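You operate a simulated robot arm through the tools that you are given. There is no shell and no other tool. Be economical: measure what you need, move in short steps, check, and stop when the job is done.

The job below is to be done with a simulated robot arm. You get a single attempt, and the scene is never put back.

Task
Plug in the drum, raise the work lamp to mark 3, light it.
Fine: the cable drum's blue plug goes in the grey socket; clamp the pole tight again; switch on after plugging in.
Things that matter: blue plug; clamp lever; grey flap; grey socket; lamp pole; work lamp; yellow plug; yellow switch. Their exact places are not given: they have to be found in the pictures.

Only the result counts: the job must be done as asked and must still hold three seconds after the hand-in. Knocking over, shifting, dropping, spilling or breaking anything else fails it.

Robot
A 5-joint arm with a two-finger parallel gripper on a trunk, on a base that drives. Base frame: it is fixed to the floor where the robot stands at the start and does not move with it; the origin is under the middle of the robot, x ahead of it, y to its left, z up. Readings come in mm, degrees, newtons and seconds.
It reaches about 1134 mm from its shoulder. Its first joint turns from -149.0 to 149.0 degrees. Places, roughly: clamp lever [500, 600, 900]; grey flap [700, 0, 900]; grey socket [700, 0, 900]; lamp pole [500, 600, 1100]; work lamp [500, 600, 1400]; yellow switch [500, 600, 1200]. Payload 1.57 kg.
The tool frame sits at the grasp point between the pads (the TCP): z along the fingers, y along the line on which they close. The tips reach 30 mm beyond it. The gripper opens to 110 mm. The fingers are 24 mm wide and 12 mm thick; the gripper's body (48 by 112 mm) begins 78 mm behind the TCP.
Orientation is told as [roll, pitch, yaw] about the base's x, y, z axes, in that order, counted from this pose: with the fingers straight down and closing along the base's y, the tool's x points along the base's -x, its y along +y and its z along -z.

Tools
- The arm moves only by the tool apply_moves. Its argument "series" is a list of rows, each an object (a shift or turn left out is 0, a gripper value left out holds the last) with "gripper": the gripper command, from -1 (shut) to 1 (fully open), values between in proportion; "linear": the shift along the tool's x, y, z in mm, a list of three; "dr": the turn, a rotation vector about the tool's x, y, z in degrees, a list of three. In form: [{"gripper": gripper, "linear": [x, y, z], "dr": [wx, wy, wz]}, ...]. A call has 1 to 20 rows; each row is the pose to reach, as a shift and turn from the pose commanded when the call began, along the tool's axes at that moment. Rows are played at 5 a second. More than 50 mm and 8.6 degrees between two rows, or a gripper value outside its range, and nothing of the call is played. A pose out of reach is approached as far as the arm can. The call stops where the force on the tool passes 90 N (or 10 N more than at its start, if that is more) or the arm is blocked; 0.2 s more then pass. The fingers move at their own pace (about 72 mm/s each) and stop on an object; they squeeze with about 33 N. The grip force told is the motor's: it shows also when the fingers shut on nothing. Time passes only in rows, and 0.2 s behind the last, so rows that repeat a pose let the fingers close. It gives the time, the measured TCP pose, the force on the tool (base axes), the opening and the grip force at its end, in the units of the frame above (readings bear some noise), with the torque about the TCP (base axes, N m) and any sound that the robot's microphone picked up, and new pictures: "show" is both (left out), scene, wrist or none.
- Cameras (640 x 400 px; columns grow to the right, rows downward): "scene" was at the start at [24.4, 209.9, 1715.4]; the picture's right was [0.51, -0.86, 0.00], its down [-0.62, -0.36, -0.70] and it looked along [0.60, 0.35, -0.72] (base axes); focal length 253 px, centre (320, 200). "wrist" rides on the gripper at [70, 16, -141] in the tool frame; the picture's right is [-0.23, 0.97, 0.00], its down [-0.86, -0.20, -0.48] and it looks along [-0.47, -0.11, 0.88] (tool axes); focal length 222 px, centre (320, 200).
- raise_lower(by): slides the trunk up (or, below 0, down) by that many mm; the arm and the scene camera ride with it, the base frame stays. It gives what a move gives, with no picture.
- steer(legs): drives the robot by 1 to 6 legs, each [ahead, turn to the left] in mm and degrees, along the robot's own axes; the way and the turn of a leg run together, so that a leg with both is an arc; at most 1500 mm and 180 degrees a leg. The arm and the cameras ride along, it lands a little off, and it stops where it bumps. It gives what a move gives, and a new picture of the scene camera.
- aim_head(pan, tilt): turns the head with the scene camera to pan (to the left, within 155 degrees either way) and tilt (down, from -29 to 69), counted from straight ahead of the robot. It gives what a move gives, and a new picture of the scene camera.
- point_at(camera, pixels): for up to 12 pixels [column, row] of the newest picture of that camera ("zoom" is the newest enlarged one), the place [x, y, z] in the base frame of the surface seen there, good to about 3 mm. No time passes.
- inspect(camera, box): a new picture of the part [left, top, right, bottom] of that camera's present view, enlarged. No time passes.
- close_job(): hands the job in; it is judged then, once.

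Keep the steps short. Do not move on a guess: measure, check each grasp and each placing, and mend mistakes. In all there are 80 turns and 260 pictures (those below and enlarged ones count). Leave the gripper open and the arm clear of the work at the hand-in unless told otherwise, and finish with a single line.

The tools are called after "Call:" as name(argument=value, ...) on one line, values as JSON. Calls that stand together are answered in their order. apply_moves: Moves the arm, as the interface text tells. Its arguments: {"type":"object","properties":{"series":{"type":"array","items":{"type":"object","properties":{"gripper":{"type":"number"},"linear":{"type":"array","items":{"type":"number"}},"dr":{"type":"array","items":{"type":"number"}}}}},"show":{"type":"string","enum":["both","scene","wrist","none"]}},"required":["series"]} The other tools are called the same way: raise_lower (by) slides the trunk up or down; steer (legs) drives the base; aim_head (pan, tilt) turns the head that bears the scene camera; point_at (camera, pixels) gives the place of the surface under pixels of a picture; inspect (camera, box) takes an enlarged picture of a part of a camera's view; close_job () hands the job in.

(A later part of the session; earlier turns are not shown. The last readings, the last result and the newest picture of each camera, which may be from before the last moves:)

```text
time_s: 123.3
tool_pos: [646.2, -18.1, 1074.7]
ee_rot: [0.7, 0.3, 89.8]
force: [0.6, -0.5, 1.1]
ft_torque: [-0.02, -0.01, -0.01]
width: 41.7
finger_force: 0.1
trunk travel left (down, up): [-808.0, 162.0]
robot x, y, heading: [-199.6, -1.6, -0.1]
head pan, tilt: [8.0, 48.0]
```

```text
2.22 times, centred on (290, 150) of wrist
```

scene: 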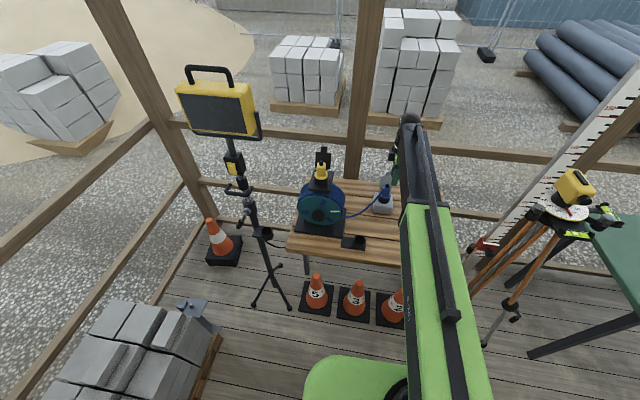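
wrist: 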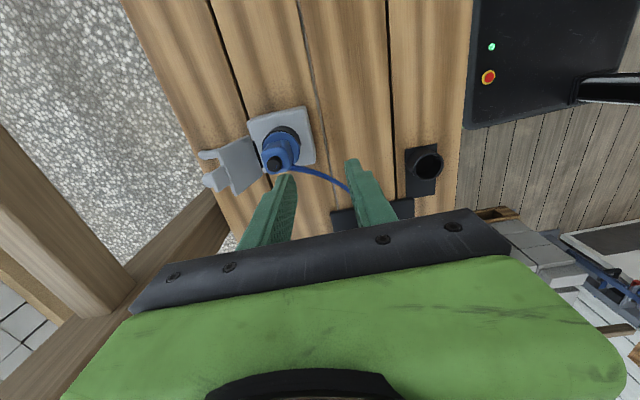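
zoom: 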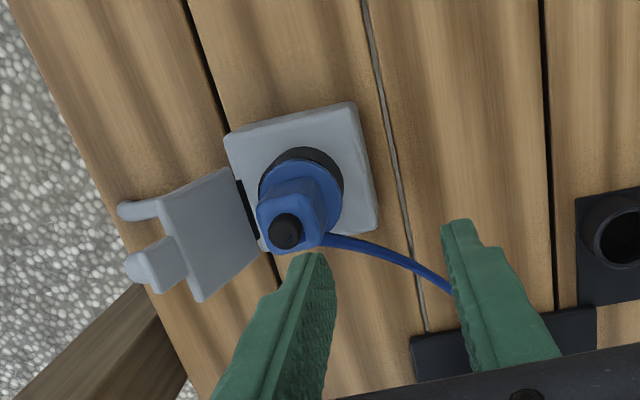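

The plug is seated. Now the lamp: I'll aim the head at it and enlarge the pole, clamp and marks.

Call:
aim_head(pan=38, tilt=35)

Call:
inspect(camera="scene", box=[270, 170, 370, 270])

```text
time_s: 124.2
tool_pos: [646.0, -17.8, 1074.4]
ee_rot: [0.8, 0.2, 89.8]
force: [0.3, 0.0, 0.6]
ft_torque: [0.0, -0.03, 0.01]
width: 42.2
finger_force: 0.1
trunk travel left (down, up): [-808.0, 162.0]
robot x, y, heading: [-195.0, -1.2, -0.2]
head pan, tilt: [38.0, 35.0]
```

scene: 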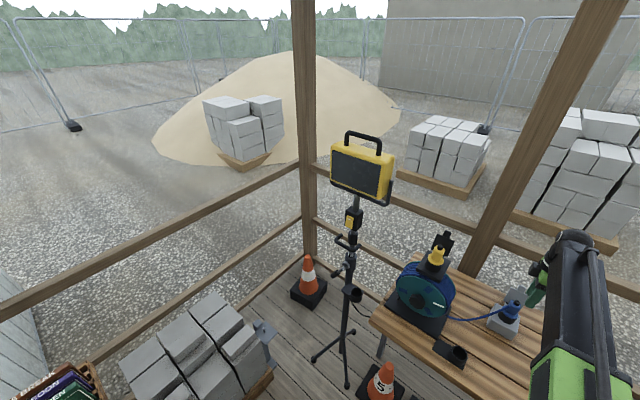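

```text
4.00 times, centred on (320, 220) of scene
```

zoom: 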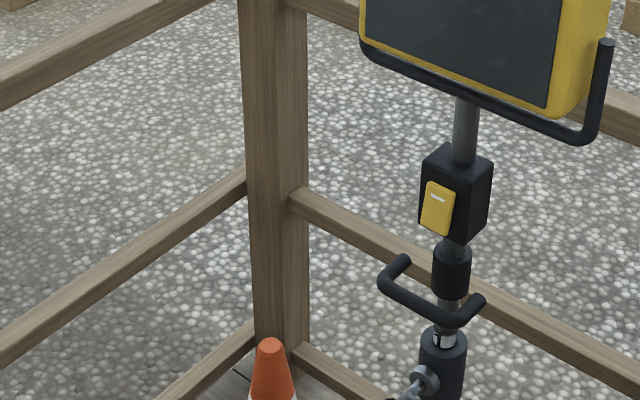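

Call:
inspect(camera="scene", box=[330, 230, 370, 270])

Call:
inspect(camera="scene", box=[325, 245, 375, 310])

Call:
point_at(camera="scene", pixels=[[349, 222], [352, 210], [352, 238], [338, 239], [345, 246], [351, 250], [349, 265], [343, 266], [354, 294], [339, 277], [348, 245]])

```text
10.00 times, centred on (350, 250) of scene
```

zoom: 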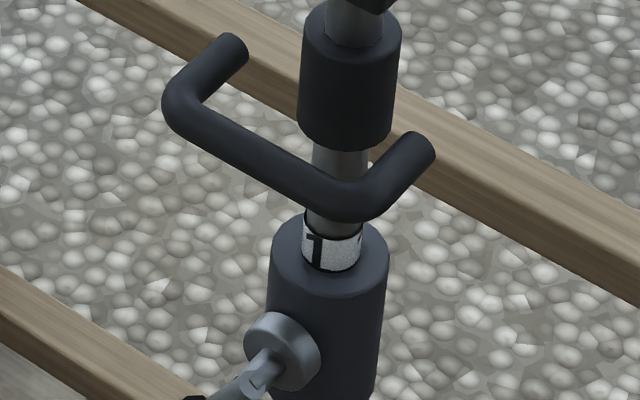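

```text
6.15 times, centred on (350, 278) of scene
```

zoom: 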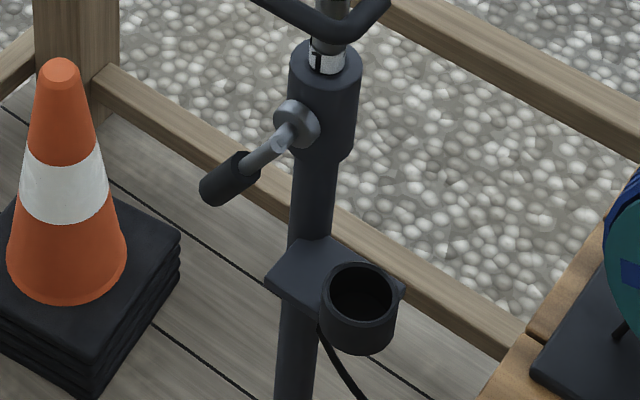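

```text
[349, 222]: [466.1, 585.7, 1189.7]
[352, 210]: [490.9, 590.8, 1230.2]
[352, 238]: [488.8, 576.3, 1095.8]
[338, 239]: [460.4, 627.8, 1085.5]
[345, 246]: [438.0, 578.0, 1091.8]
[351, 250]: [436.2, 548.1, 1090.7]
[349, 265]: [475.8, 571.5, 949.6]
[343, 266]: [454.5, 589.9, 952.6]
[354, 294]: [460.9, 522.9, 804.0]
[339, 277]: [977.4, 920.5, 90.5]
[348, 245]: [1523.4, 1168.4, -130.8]
```

Call:
inspect(camera="scene", box=[325, 240, 365, 285])

Call:
point_at(camera="zoom", pixels=[[330, 225], [308, 230], [345, 245], [290, 260], [265, 280], [240, 295], [200, 320], [165, 345], [400, 150], [335, 120], [370, 300], [360, 90]])

Call:
inspect(camera="scene", box=[330, 195, 375, 250])

Call:
point_at(camera="zoom", pixels=[[325, 290], [240, 310], [255, 320], [330, 360], [390, 335], [405, 310], [275, 200], [290, 175], [275, 225], [330, 250], [260, 290], [330, 200]])

```text
8.89 times, centred on (345, 262) of scene
```

zoom: 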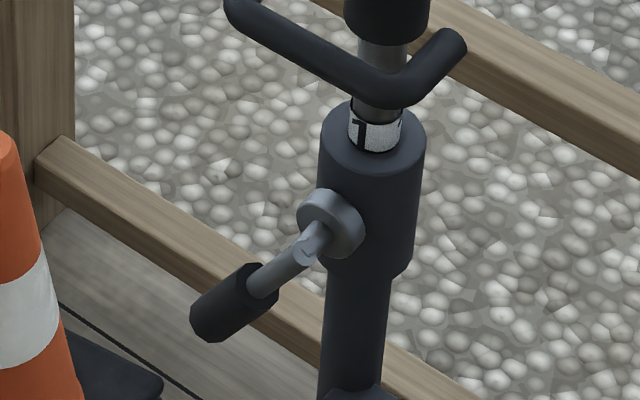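

```text
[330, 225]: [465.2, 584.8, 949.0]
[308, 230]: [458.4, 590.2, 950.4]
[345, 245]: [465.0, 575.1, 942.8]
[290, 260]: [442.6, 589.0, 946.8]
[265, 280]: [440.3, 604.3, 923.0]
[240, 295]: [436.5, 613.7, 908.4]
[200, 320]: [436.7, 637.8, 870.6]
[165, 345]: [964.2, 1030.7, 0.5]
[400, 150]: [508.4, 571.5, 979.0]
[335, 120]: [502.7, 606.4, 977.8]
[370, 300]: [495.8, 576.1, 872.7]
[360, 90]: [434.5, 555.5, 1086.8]
```

```text
7.27 times, centred on (352, 222) of scene
```

zoom: 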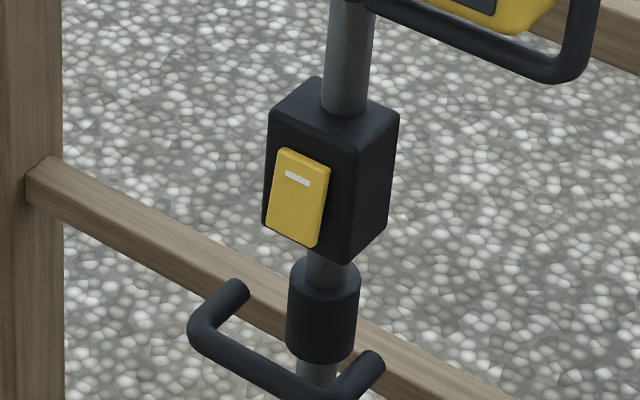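

```text
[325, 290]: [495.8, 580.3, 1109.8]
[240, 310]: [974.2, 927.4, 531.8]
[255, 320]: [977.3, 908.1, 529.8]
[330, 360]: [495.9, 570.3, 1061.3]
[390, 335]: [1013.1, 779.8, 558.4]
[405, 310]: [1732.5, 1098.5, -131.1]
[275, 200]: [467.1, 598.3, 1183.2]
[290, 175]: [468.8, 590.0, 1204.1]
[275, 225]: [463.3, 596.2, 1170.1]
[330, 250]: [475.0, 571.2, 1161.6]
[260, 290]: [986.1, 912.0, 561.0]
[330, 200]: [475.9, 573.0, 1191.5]
```

The lever lies in the plane x≈438, pivoting about an x-directed boss at (460,585,949), and its grip is at (437,626,890) pointing down-left. I'll check the floor obstacles (bricks) so I can choose a stand.

Call:
aim_head(pan=50, tilt=55)

Call:
point_at(camera="scene", pixels=[[320, 200], [250, 250], [330, 270], [200, 350], [100, 250], [400, 250], [420, 330], [350, 350], [300, 380], [450, 380], [150, 300], [250, 330]])

```text
time_s: 125.1
tool_pos: [647.0, -17.4, 1074.0]
ee_rot: [0.9, 0.3, 89.8]
force: [0.1, 0.2, -0.7]
ft_torque: [0.01, -0.04, 0.04]
width: 41.8
finger_force: 0.2
trunk travel left (down, up): [-808.0, 162.0]
robot x, y, heading: [-201.2, -3.5, 0.1]
head pan, tilt: [50.0, 55.0]
```

scene: 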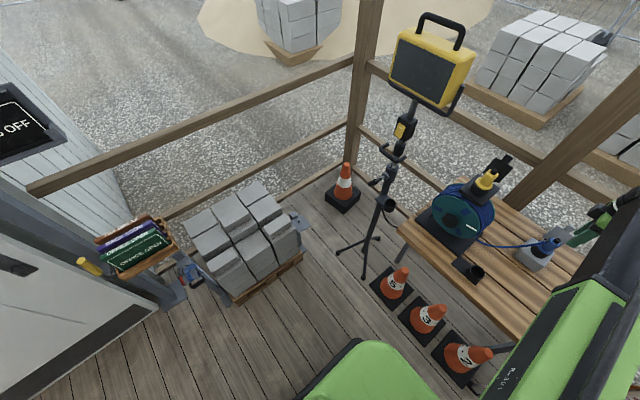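

```text
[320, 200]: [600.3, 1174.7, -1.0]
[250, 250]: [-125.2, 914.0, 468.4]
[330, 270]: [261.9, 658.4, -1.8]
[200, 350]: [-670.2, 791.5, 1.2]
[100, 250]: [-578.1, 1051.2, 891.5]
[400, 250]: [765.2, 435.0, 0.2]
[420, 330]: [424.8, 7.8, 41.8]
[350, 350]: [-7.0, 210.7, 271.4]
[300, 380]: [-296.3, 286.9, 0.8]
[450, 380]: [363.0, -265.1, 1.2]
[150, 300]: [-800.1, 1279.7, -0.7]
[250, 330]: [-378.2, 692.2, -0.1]
```

The floor between here and the lamp is clear, with the bricks at y>750. I'll retract the arm, then back up 220, turn left 80°, drive 350 and turn back, which puts the lamp nearly straight ahead.

Call:
apply_moves(series=[{"linear": [0, 45, 0]}, {"linear": [0, 90, 0]}, {"linear": [0, 135, 0]}, {"linear": [0, 180, 0]}, {"linear": [0, 208, 0]}], show="none")

Call:
steer(legs=[[-220, 0], [0, 80]])

```text
time_s: 126.3
tool_pos: [438.0, -17.1, 1073.8]
ee_rot: [0.8, 0.3, 89.8]
force: [-0.8, -0.2, 0.1]
ft_torque: [-0.04, -0.02, 0.0]
width: 41.7
finger_force: 0.1
trunk travel left (down, up): [-808.0, 162.0]
robot x, y, heading: [-200.8, -0.6, 0.0]
head pan, tilt: [50.0, 55.0]
```

```text
time_s: 131.4
tool_pos: [-301.7, 623.1, 1073.4]
ee_rot: [0.8, 0.5, 170.2]
force: [0.0, 0.7, 0.6]
ft_torque: [-0.05, -0.06, 0.02]
width: 41.7
finger_force: 0.0
trunk travel left (down, up): [-808.0, 162.0]
robot x, y, heading: [-459.6, 0.6, 80.2]
head pan, tilt: [50.0, 55.0]
```

scene: 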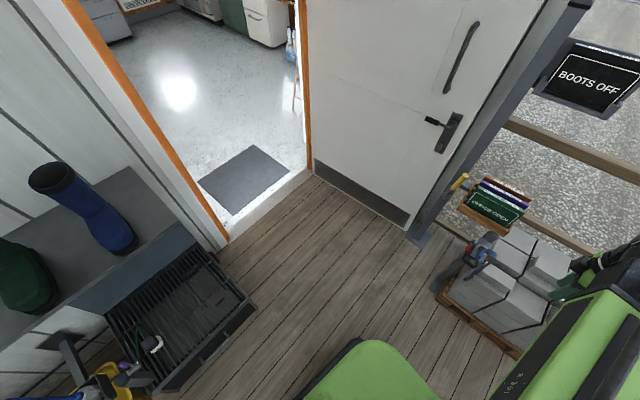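

Call:
steer(legs=[[350, 0], [0, -80]])

Call:
aim_head(pan=12, tilt=35)

```text
time_s: 137.1
tool_pos: [242.0, 300.6, 1073.9]
ee_rot: [0.7, 0.3, 90.6]
force: [0.7, 0.5, -0.7]
ft_torque: [-0.03, 0.01, -0.01]
width: 41.8
finger_force: 0.0
trunk travel left (down, up): [-808.0, 162.0]
robot x, y, heading: [-400.1, 315.8, 0.8]
head pan, tilt: [50.0, 55.0]
```

scene: 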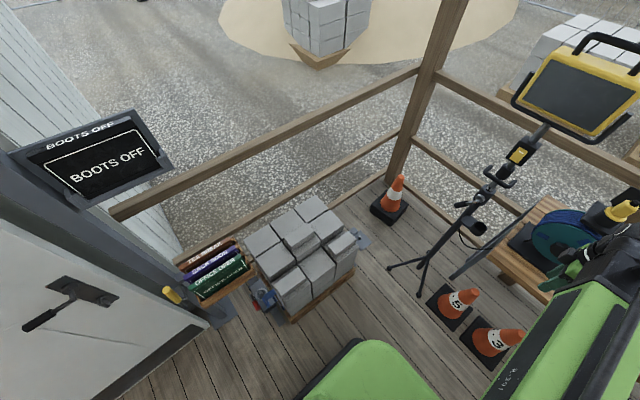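

```text
time_s: 138.1
tool_pos: [241.5, 302.4, 1074.2]
ee_rot: [0.8, 0.3, 90.4]
force: [0.2, -0.2, 0.5]
ft_torque: [0.0, 0.01, 0.0]
width: 41.8
finger_force: 0.0
trunk travel left (down, up): [-808.0, 162.0]
robot x, y, heading: [-398.2, 311.1, 0.7]
head pan, tilt: [12.0, 35.0]
```

scene: 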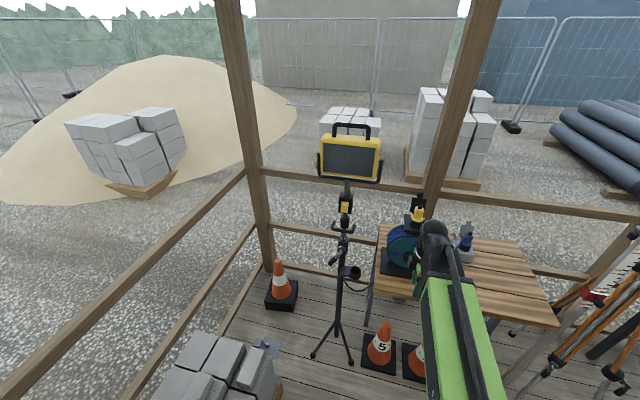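

The lamp is now in front. I'll enlarge the handle, clamp and switch.

Call:
inspect(camera="scene", box=[320, 215, 370, 290])

Call:
point_at(camera="zoom", pixels=[[320, 100], [280, 200], [300, 180], [250, 230], [330, 130], [350, 200]])

Call:
inspect(camera="scene", box=[325, 190, 365, 245])

```text
5.33 times, centred on (345, 252) of scene
```

zoom: 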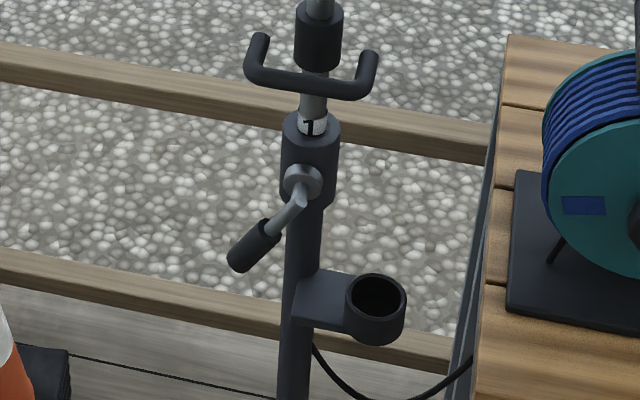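

```text
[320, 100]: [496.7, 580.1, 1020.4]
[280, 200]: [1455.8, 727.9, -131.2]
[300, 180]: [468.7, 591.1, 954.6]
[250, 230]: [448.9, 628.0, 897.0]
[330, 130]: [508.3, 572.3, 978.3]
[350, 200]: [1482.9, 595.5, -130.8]
```

```text
7.27 times, centred on (345, 218) of scene
```

zoom: 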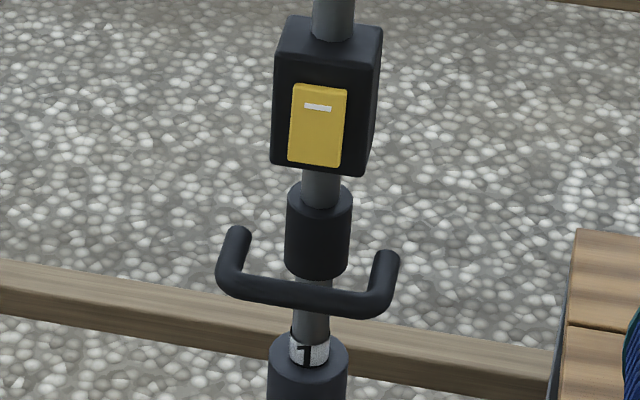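

I need the fingers horizontal for this work, so I'll test tilting the tool 24° here in free space.

Call:
apply_moves(series=[{"dr": [8, 0, 0], "gripper": -1}, {"dr": [16, 0, 0]}, {"dr": [24, 0, 0]}, {"dr": [24, 0, 0]}], show="none")

```text
time_s: 139.1
tool_pos: [268.3, 302.0, 1094.0]
ee_rot: [-23.1, 0.4, 90.4]
force: [-0.3, -0.2, 1.0]
ft_torque: [0.01, 0.02, -0.01]
width: 0.1
finger_force: 21.2
out of reach, approached as far as the arm can: row 2, 3, 4
trunk travel left (down, up): [-808.0, 162.0]
robot x, y, heading: [-399.7, 316.2, 0.6]
head pan, tilt: [12.0, 35.0]
```

Tilting works. I'll continue to horizontal.

Call:
apply_moves(series=[{"dr": [8.2, 0, 0]}, {"dr": [16.4, 0, 0]}, {"dr": [24.6, 0, 0]}, {"dr": [32.8, 0, 0]}, {"dr": [41, 0, 0]}, {"dr": [49.2, 0, 0]}, {"dr": [57.4, 0, 0]}, {"dr": [65.6, 0, 0]}, {"dr": [65.6, 0, 0]}], show="both")

```text
time_s: 141.1
tool_pos: [411.5, 295.0, 1306.7]
ee_rot: [-88.8, 0.3, 90.4]
force: [0.2, -0.7, -0.4]
ft_torque: [0.0, 0.01, 0.02]
width: 0.0
finger_force: 21.3
out of reach, approached as far as the arm can: row 1, 2, 3, 4, 5, 6, 7, 8, 9
trunk travel left (down, up): [-808.0, 162.0]
robot x, y, heading: [-397.5, 315.5, 0.8]
head pan, tilt: [12.0, 35.0]
```

scene: 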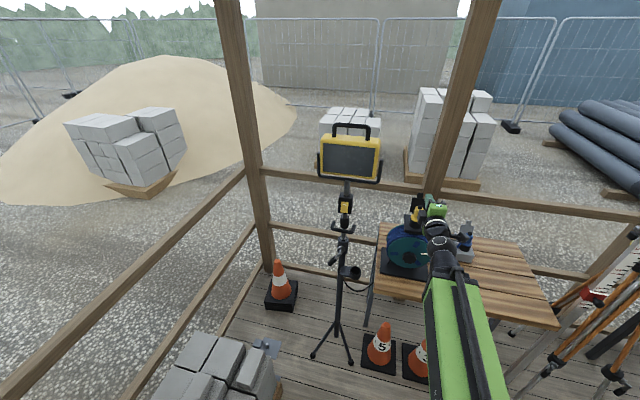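
wrist: 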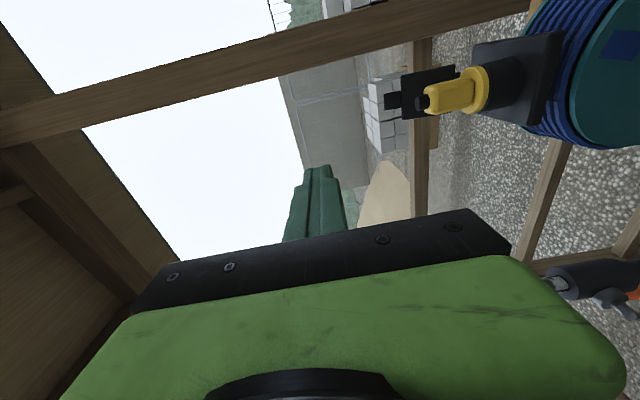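

The tool is horizontal at trunk height. I'll swing left along an arc at this radius (clear of the lamp) to y≈660.

Call:
apply_moves(series=[{"linear": [-42.6, 0, 0.2], "dr": [0, -3, 0]}, {"linear": [-85, 0, -2.1], "dr": [0, -6, 0]}, {"linear": [-127.1, 0, -6.6], "dr": [0, -9, 0]}, {"linear": [-169, 0, -13.3], "dr": [0, -12, 0]}, {"linear": [-210.5, 0, -22.2], "dr": [0, -15, 0]}, {"linear": [-251.4, 0, -33.3], "dr": [0, -18, 0]}, {"linear": [-291.7, 0, -46.5], "dr": [0, -21, 0]}, {"linear": [-331.3, 0, -61.7], "dr": [0, -24, 0]}, {"linear": [-366.2, 0, -77.2], "dr": [0, -26.7, 0]}, {"linear": [-366.2, 0, -77.2], "dr": [0, -26.7, 0]}], show="both")

```text
time_s: 143.3
tool_pos: [332.1, 659.2, 1308.8]
ee_rot: [-88.7, -0.2, 117.2]
force: [-0.1, 0.2, -0.5]
ft_torque: [-0.01, 0.02, 0.02]
width: 0.0
finger_force: 21.2
trunk travel left (down, up): [-808.0, 162.0]
robot x, y, heading: [-402.3, 315.0, 0.8]
head pan, tilt: [12.0, 35.0]
```

scene: 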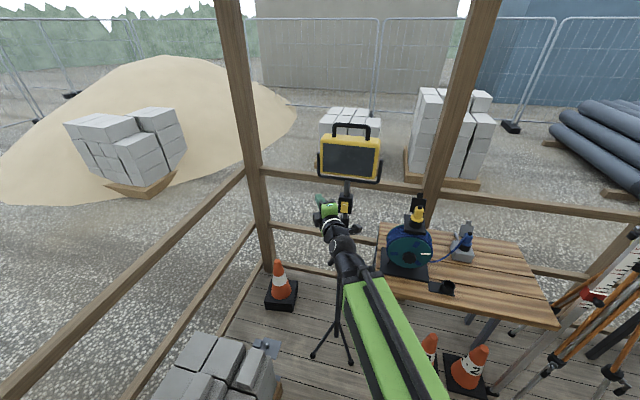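
wrist: 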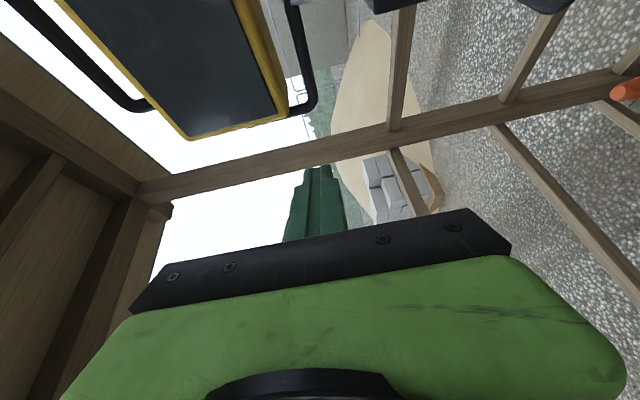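

I'll lower the trunk 425 mm to lever height and look.

Call:
raise_lower(by=-425)

Call:
apply_moves(series=[{"linear": [0, 0, 0]}], show="both")

```text
refused: -425 is not a number from -400 to 400
```

```text
time_s: 143.7
tool_pos: [333.2, 658.8, 1307.3]
ee_rot: [-88.7, -0.1, 117.2]
force: [0.1, -0.4, -0.6]
ft_torque: [0.03, -0.04, -0.07]
width: 0.0
finger_force: 21.4
trunk travel left (down, up): [-808.0, 162.0]
robot x, y, heading: [-402.2, 317.3, 0.6]
head pan, tilt: [12.0, 35.0]
```

scene: 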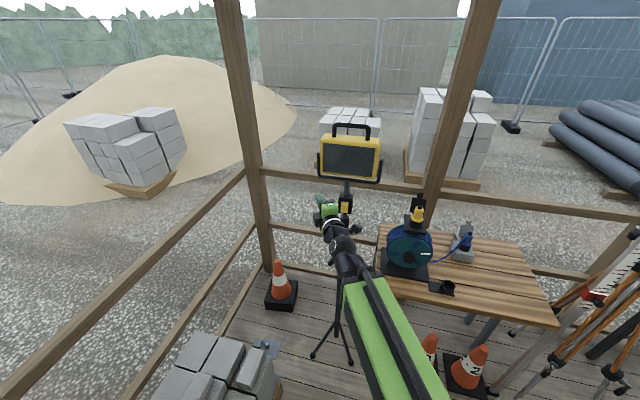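
wrist: 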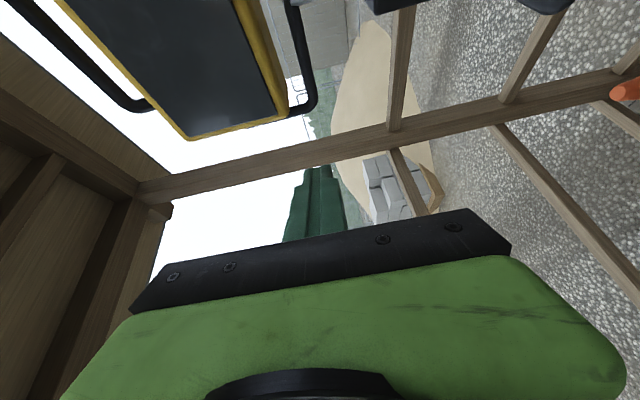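

Call:
raise_lower(by=-400)

Call:
apply_moves(series=[{"linear": [0, 0, 0]}], show="both")

Call:
inspect(camera="scene", box=[290, 40, 390, 160])

```text
time_s: 147.6
tool_pos: [332.1, 659.5, 907.0]
ee_rot: [-88.6, -0.2, 117.2]
force: [0.4, 0.0, 1.0]
ft_torque: [-0.01, -0.02, 0.0]
width: 0.0
finger_force: 21.0
trunk travel left (down, up): [-408.0, 562.0]
robot x, y, heading: [-398.9, 318.8, 0.7]
head pan, tilt: [12.0, 35.0]
```

```text
time_s: 148.0
tool_pos: [332.2, 658.3, 907.2]
ee_rot: [-88.7, -0.1, 117.2]
force: [0.0, 0.0, 0.2]
ft_torque: [0.01, -0.02, 0.0]
width: 0.0
finger_force: 21.3
trunk travel left (down, up): [-408.0, 562.0]
robot x, y, heading: [-399.8, 315.9, 0.7]
head pan, tilt: [12.0, 35.0]
```

scene: 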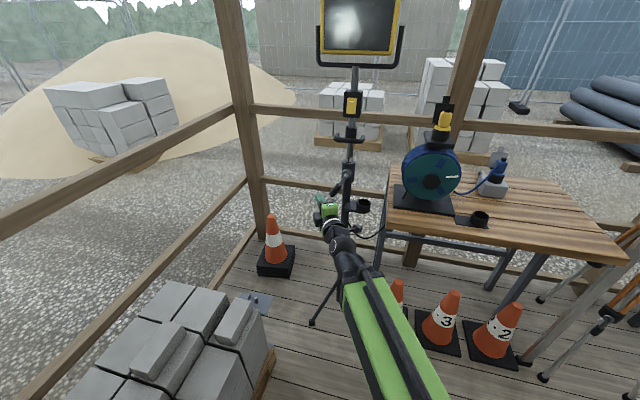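
wrist: 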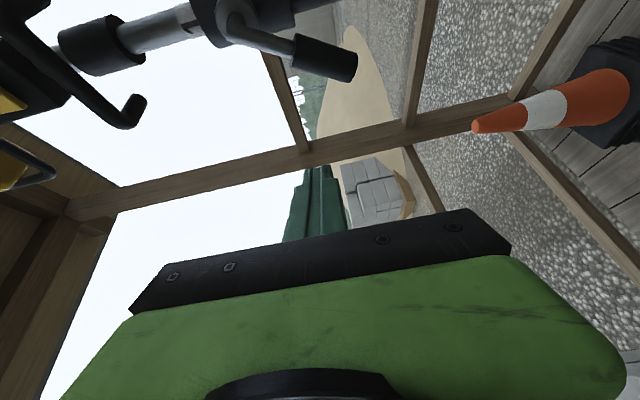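

```text
3.33 times, centred on (340, 100) of scene
```

zoom: 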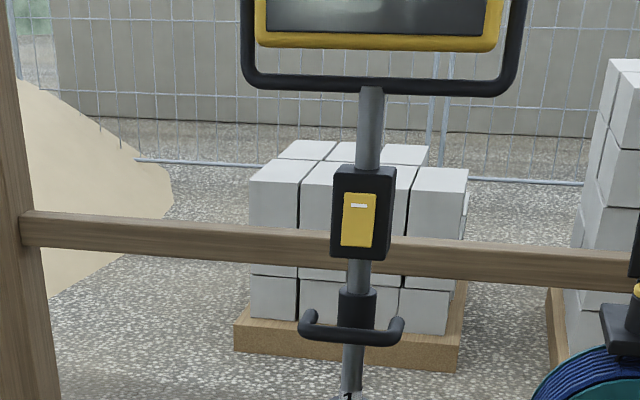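

The wrist camera now sees the lever (image right = down). I'll measure it.

Call:
inspect(camera="wrist", box=[170, 0, 370, 110])

Call:
point_at(camera="wrist", pixels=[[237, 30], [265, 42], [285, 47], [300, 52], [325, 58], [350, 65], [340, 50], [330, 73], [190, 18], [130, 110], [80, 75]])

Call:
inspect(camera="scene", box=[315, 140, 385, 230])

```text
3.20 times, centred on (270, 55) of wrist
```

zoom: 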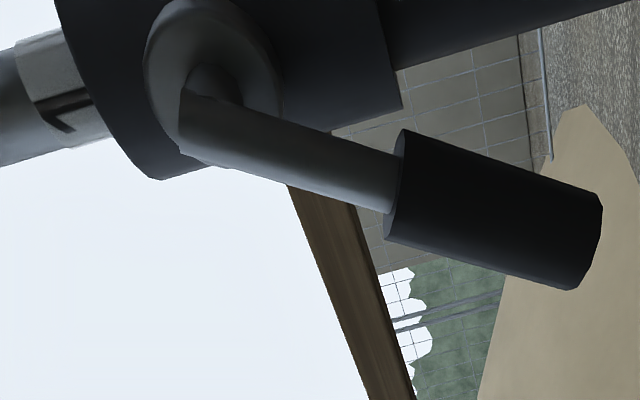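

```text
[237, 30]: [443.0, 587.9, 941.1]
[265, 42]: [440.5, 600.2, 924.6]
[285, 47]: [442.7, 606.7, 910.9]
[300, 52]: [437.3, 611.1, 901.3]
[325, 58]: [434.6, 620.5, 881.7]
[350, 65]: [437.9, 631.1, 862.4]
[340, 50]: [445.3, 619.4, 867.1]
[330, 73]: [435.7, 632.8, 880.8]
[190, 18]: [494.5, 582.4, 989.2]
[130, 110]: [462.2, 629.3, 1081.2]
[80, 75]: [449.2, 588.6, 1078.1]
```

```text
4.44 times, centred on (350, 185) of scene
```

zoom: 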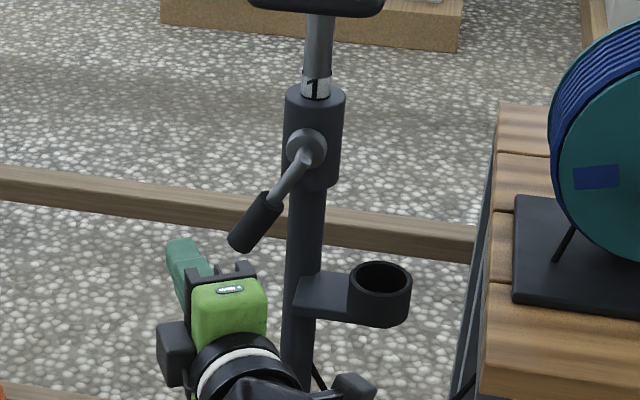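

I'll position the closed fingertips on the +y side of the grip at z≈882, ready to push the lever to −y (counter-clockwise, the usual loosening direction).

Call:
raise_lower(by=-25)

Call:
apply_moves(series=[{"linear": [12, 0, 30], "dr": [0, 0.6, 0]}, {"linear": [24, 0, 60], "dr": [0, 1.2, 0]}, {"linear": [33.6, 0, 90.6], "dr": [0, 1.9, 0]}, {"linear": [33.6, 0, 90.6], "dr": [0, 1.9, 0]}], show="both")

Call:
inspect(camera="scene", box=[315, 140, 385, 230])

```text
time_s: 148.7
tool_pos: [332.5, 659.9, 882.5]
ee_rot: [-88.7, -0.2, 117.2]
force: [0.4, -0.4, 0.0]
ft_torque: [0.01, 0.0, -0.01]
width: 0.0
finger_force: 21.6
trunk travel left (down, up): [-383.0, 587.0]
robot x, y, heading: [-402.8, 316.3, 0.6]
head pan, tilt: [12.0, 35.0]
```

```text
time_s: 149.7
tool_pos: [429.6, 671.3, 881.6]
ee_rot: [-88.5, -0.2, 115.4]
force: [-0.8, 0.1, 0.5]
ft_torque: [0.01, -0.02, 0.01]
width: 0.0
finger_force: 21.3
trunk travel left (down, up): [-383.0, 587.0]
robot x, y, heading: [-398.9, 312.1, 0.7]
head pan, tilt: [12.0, 35.0]
```

scene: 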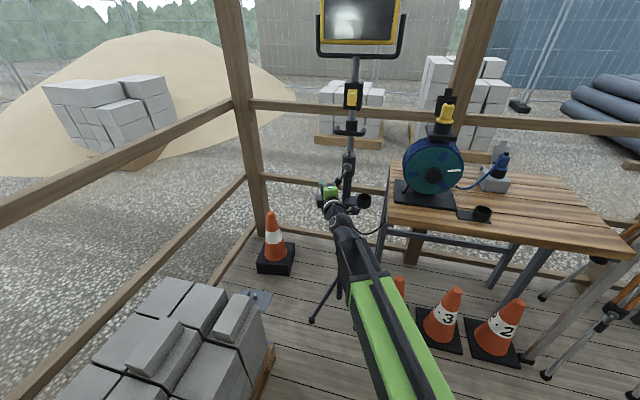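
wrist: 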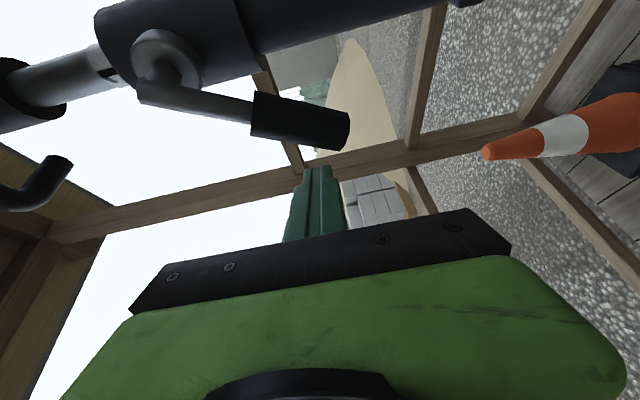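

```text
4.44 times, centred on (350, 185) of scene
```

zoom: 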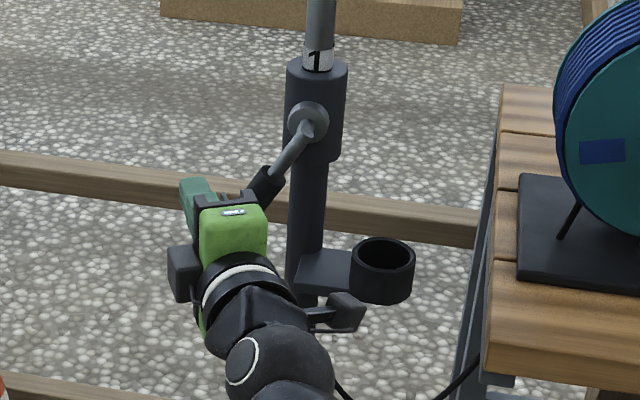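

I'll push toward −y in small steps and watch the force.

Call:
apply_moves(series=[{"linear": [13.5, 0, -6], "dr": [0, 0.8, 0]}, {"linear": [27, 0, -12], "dr": [0, 1.6, 0]}, {"linear": [36, 0, -16], "dr": [0, 2.2, 0]}], show="none")

Call:
apply_moves(series=[{"linear": [4.5, 0, -2], "dr": [0, 0.3, 0]}, {"linear": [9, 0, -4], "dr": [0, 0.6, 0]}], show="wrist")

```text
time_s: 150.5
tool_pos: [425.8, 647.4, 880.6]
ee_rot: [-88.2, -0.3, 114.5]
force: [2.8, 30.7, 13.8]
ft_torque: [0.29, -0.29, 0.54]
width: 0.0
finger_force: 20.9
trunk travel left (down, up): [-383.0, 587.0]
robot x, y, heading: [-399.7, 317.0, 0.9]
head pan, tilt: [12.0, 35.0]
stopped in row 3: the force on the tool passed its limit at 100 N (the readings are from after the stop); the commanded pose is now the measured one
```

```text
time_s: 151.1
tool_pos: [423.7, 646.4, 880.6]
ee_rot: [-87.9, -0.2, 114.4]
force: [5.1, 33.3, 19.7]
ft_torque: [0.33, -0.43, 0.64]
width: 0.0
finger_force: 21.3
trunk travel left (down, up): [-383.0, 587.0]
robot x, y, heading: [-401.8, 317.4, 0.8]
head pan, tilt: [12.0, 35.0]
stopped in row 2: the force on the tool passed its limit at 92 N (the readings are from after the stop); the commanded pose is now the measured one
```

wrist: 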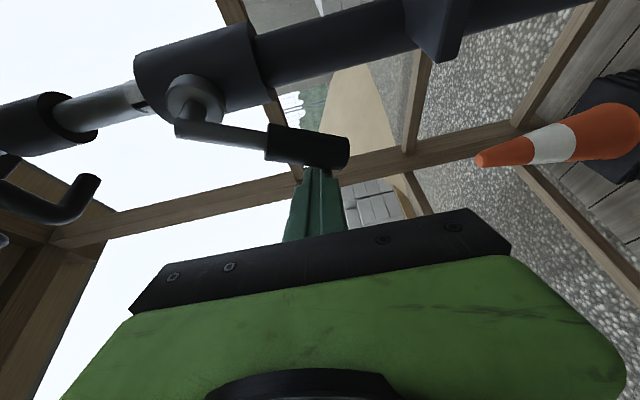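

That direction is a hard stop, so the lever loosens the other way (upward). I'll withdraw, go around to its −y side, and push it toward +y and up.

Call:
apply_moves(series=[{"linear": [-5, 0, -10]}, {"linear": [0, 0, -50]}, {"linear": [25, 0, -70], "dr": [0, 1.5, 0]}, {"linear": [58, 0, -75], "dr": [0, 4.3, 0]}, {"linear": [58, 0, -75], "dr": [0, 4.3, 0]}], show="none")

Call:
raise_lower(by=-9)

Call:
apply_moves(series=[{"linear": [0, 0, 0]}], show="both")

Call:
inspect(camera="scene", box=[315, 130, 385, 230])

```text
time_s: 152.3
tool_pos: [380.7, 556.5, 880.7]
ee_rot: [-88.2, -0.1, 109.8]
force: [0.0, 0.1, 0.5]
ft_torque: [0.0, -0.01, 0.02]
width: 0.0
finger_force: 21.3
trunk travel left (down, up): [-383.0, 587.0]
robot x, y, heading: [-397.2, 315.5, 0.6]
head pan, tilt: [12.0, 35.0]
```

```text
time_s: 152.9
tool_pos: [379.6, 558.5, 871.0]
ee_rot: [-88.2, -0.3, 109.8]
force: [0.0, 0.7, -1.3]
ft_torque: [0.0, -0.02, 0.01]
width: 0.0
finger_force: 21.9
trunk travel left (down, up): [-374.0, 596.0]
robot x, y, heading: [-402.4, 316.3, 0.6]
head pan, tilt: [12.0, 35.0]
```

```text
time_s: 153.3
tool_pos: [379.7, 557.4, 871.1]
ee_rot: [-88.1, -0.2, 110.0]
force: [0.5, -0.6, -0.2]
ft_torque: [0.0, -0.02, -0.02]
width: 0.0
finger_force: 21.3
trunk travel left (down, up): [-374.0, 596.0]
robot x, y, heading: [-398.7, 315.7, 0.8]
head pan, tilt: [12.0, 35.0]
```

scene: 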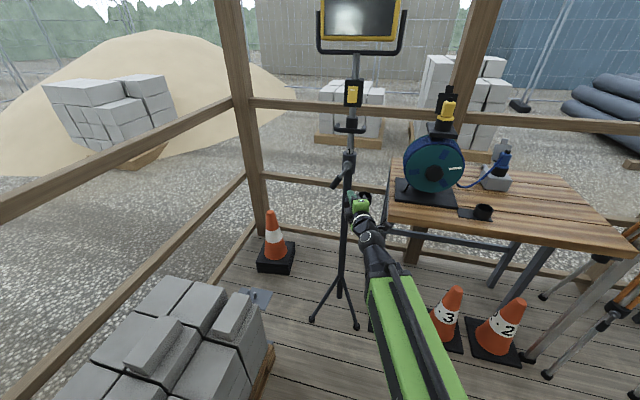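
wrist: 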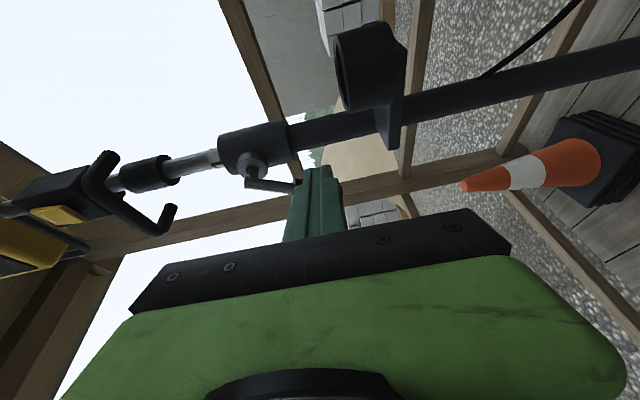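

```text
4.00 times, centred on (350, 180) of scene
```

zoom: 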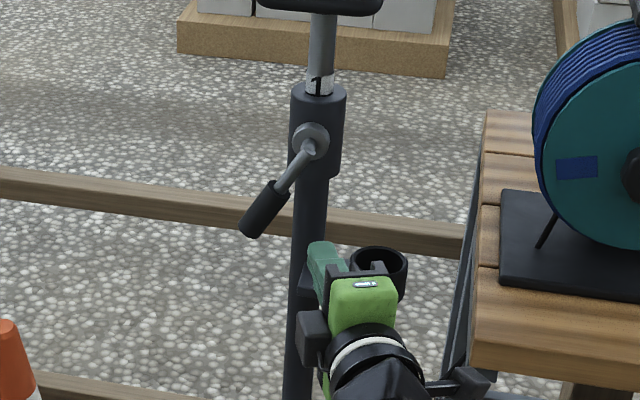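

Clear to enter. I'll extend past the lever plane on its −y side, then push +y.

Call:
apply_moves(series=[{"linear": [0.6, 0, 24]}, {"linear": [1.3, 0, 47.4]}, {"linear": [-8, 0, 50.5], "dr": [0, -0.7, 0]}, {"linear": [-17, 0, 54], "dr": [0, -1.4, 0]}, {"linear": [-24, 0, 56.5], "dr": [0, -1.9, 0]}, {"linear": [-31, 0, 59], "dr": [0, -2.3, 0]}], show="wrist")

Call:
inspect(camera="scene", box=[315, 130, 385, 230])

```text
time_s: 154.7
tool_pos: [424.9, 605.7, 870.3]
ee_rot: [-88.1, -0.3, 112.2]
force: [0.4, -0.7, -0.1]
ft_torque: [0.02, 0.01, -0.01]
width: 0.0
finger_force: 21.6
trunk travel left (down, up): [-374.0, 596.0]
robot x, y, heading: [-400.7, 313.9, 0.6]
head pan, tilt: [12.0, 35.0]
```

wrist: 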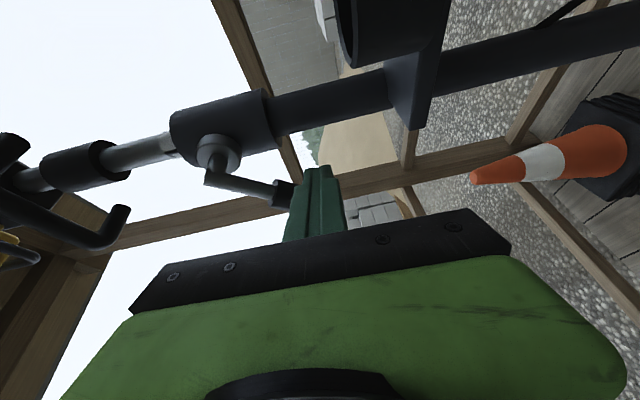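

```text
4.00 times, centred on (350, 180) of scene
```

zoom: 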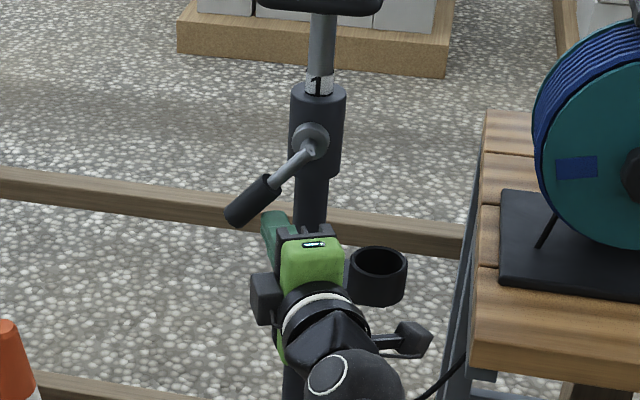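

The lever turned freely. I'll continue upward along its arc.

Call:
raise_lower(by=10)

Call:
apply_moves(series=[{"linear": [-10, 0, 4], "dr": [0, -0.8, 0]}, {"linear": [-20, 0, 8], "dr": [0, -1.5, 0]}], show="none")

Call:
raise_lower(by=18)

Call:
apply_moves(series=[{"linear": [-9, 0, 4], "dr": [0, -0.7, 0]}, {"linear": [-15, 0, 6], "dr": [0, -1.1, 0]}], show="none")

Call:
raise_lower(by=24)

Call:
apply_moves(series=[{"linear": [-6, 0, 2.5], "dr": [0, -0.4, 0]}], show="both")

Call:
inspect(camera="scene", box=[315, 110, 385, 210])

```text
time_s: 155.3
tool_pos: [425.2, 607.8, 880.5]
ee_rot: [-88.1, -0.3, 112.2]
force: [0.1, -0.2, 0.9]
ft_torque: [-0.05, 0.0, -0.01]
width: 0.0
finger_force: 21.6
trunk travel left (down, up): [-384.0, 586.0]
robot x, y, heading: [-399.8, 317.5, 0.6]
head pan, tilt: [12.0, 35.0]
```

```text
time_s: 155.9
tool_pos: [425.0, 628.3, 880.3]
ee_rot: [-88.1, -0.2, 113.8]
force: [-0.2, 0.0, -0.7]
ft_torque: [0.01, 0.05, -0.03]
width: 0.1
finger_force: 21.3
trunk travel left (down, up): [-384.0, 586.0]
robot x, y, heading: [-400.5, 317.1, 0.7]
head pan, tilt: [12.0, 35.0]
```

```text
time_s: 156.5
tool_pos: [424.6, 628.0, 899.0]
ee_rot: [-88.1, -0.3, 113.7]
force: [-0.6, 0.4, 0.8]
ft_torque: [0.02, 0.03, 0.03]
width: 0.0
finger_force: 21.2
trunk travel left (down, up): [-402.0, 568.0]
robot x, y, heading: [-403.4, 318.5, 0.7]
head pan, tilt: [12.0, 35.0]
```

```text
time_s: 157.1
tool_pos: [422.5, 644.3, 899.5]
ee_rot: [-88.0, -0.3, 114.8]
force: [0.4, 0.3, -0.4]
ft_torque: [-0.01, 0.01, 0.0]
width: 0.1
finger_force: 21.3
trunk travel left (down, up): [-402.0, 568.0]
robot x, y, heading: [-397.8, 313.9, 0.7]
head pan, tilt: [12.0, 35.0]
```

```text
time_s: 157.8
tool_pos: [423.4, 644.6, 922.4]
ee_rot: [-88.2, -0.2, 114.8]
force: [-0.3, -0.5, 0.1]
ft_torque: [-0.02, 0.02, -0.01]
width: 0.1
finger_force: 21.0
trunk travel left (down, up): [-426.0, 544.0]
robot x, y, heading: [-399.8, 315.1, 0.7]
head pan, tilt: [12.0, 35.0]
```

```text
time_s: 158.2
tool_pos: [423.3, 651.6, 921.4]
ee_rot: [-88.0, -0.3, 115.2]
force: [0.2, 0.9, 0.4]
ft_torque: [0.0, 0.06, 0.02]
width: 0.0
finger_force: 21.3
trunk travel left (down, up): [-426.0, 544.0]
robot x, y, heading: [-399.0, 313.9, 0.9]
head pan, tilt: [12.0, 35.0]
```

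scene: 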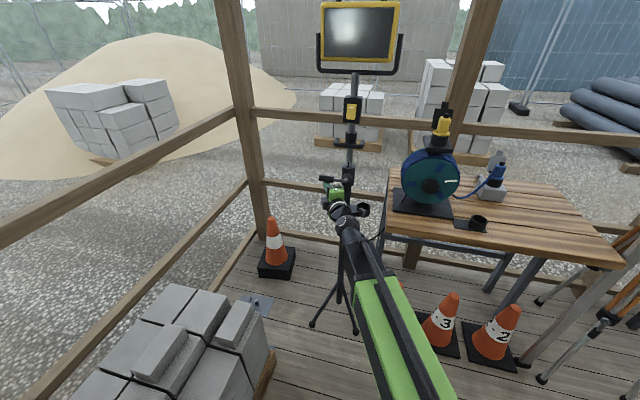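
wrist: 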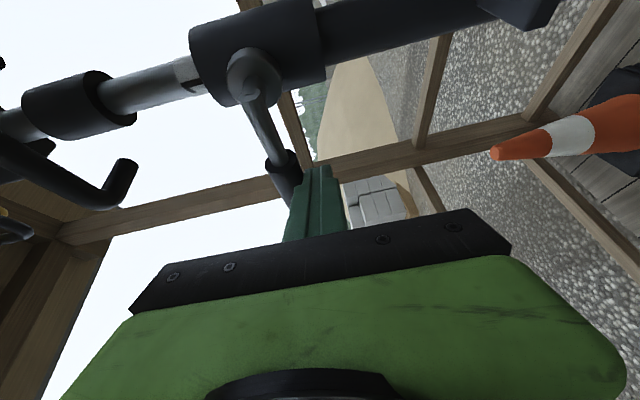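

```text
4.00 times, centred on (350, 160) of scene
```

zoom: 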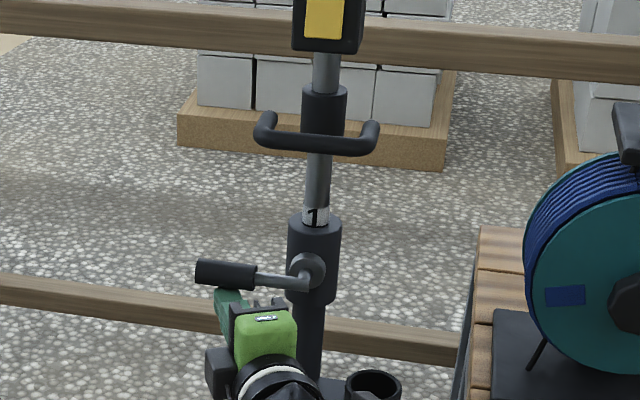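

The lever is horizontal now and the pole hasn't dropped. I'll turn it about 30° further.

Call:
raise_lower(by=28)

Call:
raise_lower(by=12)

Call:
apply_moves(series=[{"linear": [0, 0, 0]}], show="both")

Call:
inspect(camera="scene", box=[315, 110, 385, 210])

```text
time_s: 158.9
tool_pos: [423.7, 651.7, 940.0]
ee_rot: [-87.1, -0.6, 116.0]
force: [0.1, -8.3, -40.3]
ft_torque: [0.11, 0.91, -0.13]
width: 0.0
finger_force: 21.2
trunk travel left (down, up): [-451.0, 519.0]
robot x, y, heading: [-400.0, 316.5, 0.6]
head pan, tilt: [12.0, 35.0]
stopped: the force on the tool passed its limit at 109 N (the readings are from after the stop); the commanded pose is now the measured one
```

```text
time_s: 159.2
tool_pos: [424.1, 651.7, 941.2]
ee_rot: [-86.6, -0.7, 116.4]
force: [4.5, -7.8, -54.5]
ft_torque: [0.09, 1.28, -0.16]
width: 0.0
finger_force: 21.0
trunk travel left (down, up): [-455.0, 515.0]
robot x, y, heading: [-399.9, 316.7, 0.8]
head pan, tilt: [12.0, 35.0]
stopped: the force on the tool passed its limit at 110 N (the readings are from after the stop); the commanded pose is now the measured one
```

```text
time_s: 159.7
tool_pos: [423.2, 653.7, 942.6]
ee_rot: [-86.7, -0.8, 116.4]
force: [2.9, -6.7, -55.8]
ft_torque: [0.1, 1.34, -0.22]
width: 0.0
finger_force: 21.3
trunk travel left (down, up): [-455.0, 515.0]
robot x, y, heading: [-395.9, 318.2, 0.6]
head pan, tilt: [12.0, 35.0]
```

scene: 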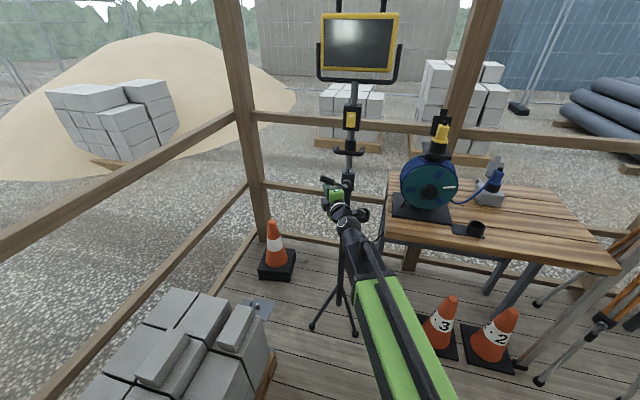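
wrist: 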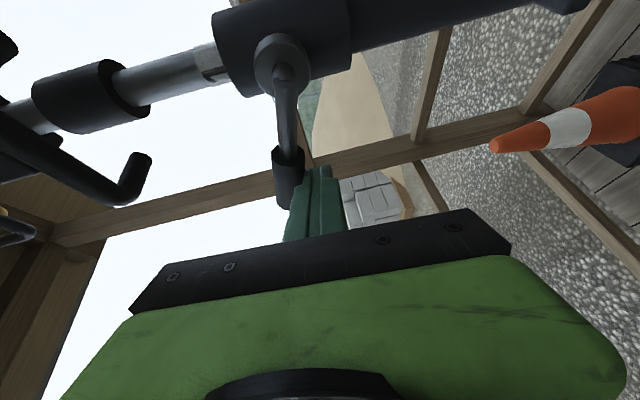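

```text
4.00 times, centred on (350, 160) of scene
```

zoom: 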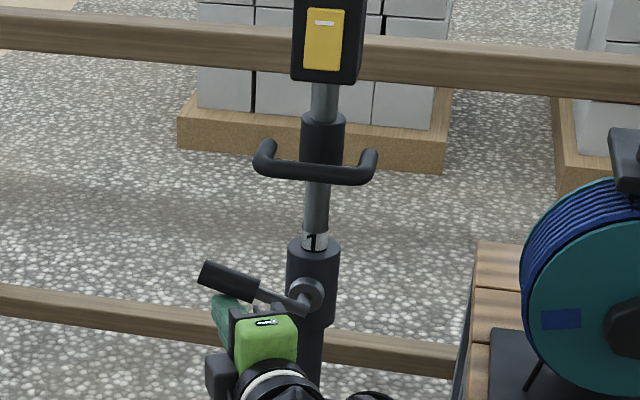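

That's the upper stop, so the clamp is fully open. I'll ease off, withdraw, and rise to the handle bar at z≈1082.

Call:
raise_lower(by=-12)

Call:
apply_moves(series=[{"linear": [0, 0, -30]}, {"linear": [0, 0, -60]}, {"linear": [0, 0, -85]}], show="none")

Call:
raise_lower(by=152)

Call:
apply_moves(series=[{"gripper": -0.1, "linear": [0, 0, 0]}, {"linear": [0, 0, 0]}], show="both")

Call:
inspect(camera="scene", box=[310, 180, 390, 290])

```text
time_s: 160.2
tool_pos: [418.7, 651.3, 937.3]
ee_rot: [-87.3, -0.6, 116.3]
force: [-0.5, -0.9, 0.2]
ft_torque: [-0.03, 0.02, -0.01]
width: 0.1
finger_force: 21.4
trunk travel left (down, up): [-443.0, 527.0]
robot x, y, heading: [-399.9, 314.9, 0.7]
head pan, tilt: [12.0, 35.0]
```

```text
time_s: 161.1
tool_pos: [350.2, 615.3, 935.2]
ee_rot: [-87.3, -0.6, 116.3]
force: [-0.3, -1.0, -0.4]
ft_torque: [0.03, -0.01, -0.02]
width: 0.0
finger_force: 21.1
out of reach, approached as far as the arm can: row 3
trunk travel left (down, up): [-443.0, 527.0]
robot x, y, heading: [-401.1, 314.6, 0.8]
head pan, tilt: [12.0, 35.0]
```

```text
time_s: 162.8
tool_pos: [349.7, 616.0, 1087.9]
ee_rot: [-87.1, -0.7, 116.2]
force: [-0.7, 0.2, -0.3]
ft_torque: [-0.02, -0.02, 0.01]
width: 0.0
finger_force: 21.8
trunk travel left (down, up): [-595.0, 375.0]
robot x, y, heading: [-401.2, 315.4, 0.4]
head pan, tilt: [12.0, 35.0]
```

```text
time_s: 163.4
tool_pos: [348.7, 615.6, 1088.5]
ee_rot: [-87.1, -0.6, 116.1]
force: [-1.3, 0.4, -0.1]
ft_torque: [-0.02, 0.0, -0.03]
width: 49.3
finger_force: 0.1
trunk travel left (down, up): [-595.0, 375.0]
robot x, y, heading: [-401.1, 317.2, 0.6]
head pan, tilt: [12.0, 35.0]
```

scene: 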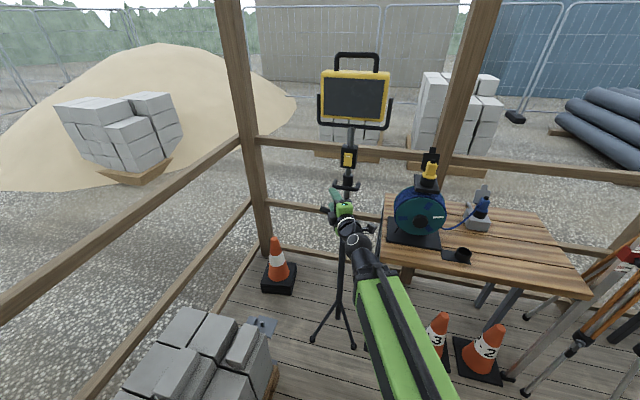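
wrist: 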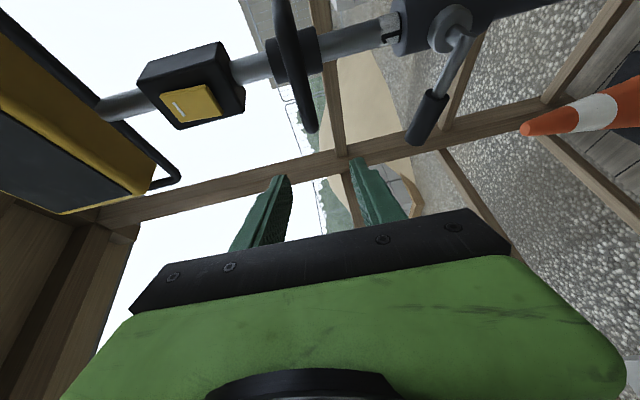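

```text
3.64 times, centred on (350, 235) of scene
```

zoom: 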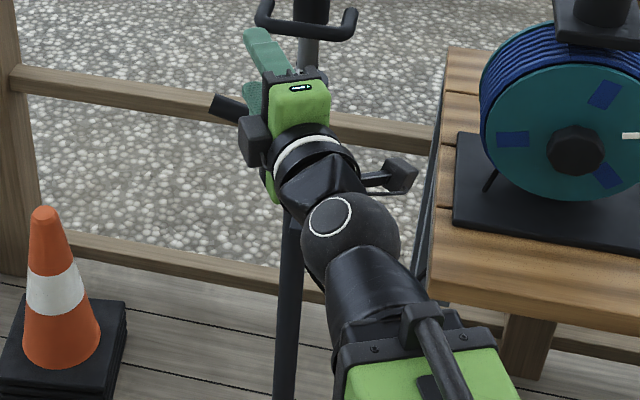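

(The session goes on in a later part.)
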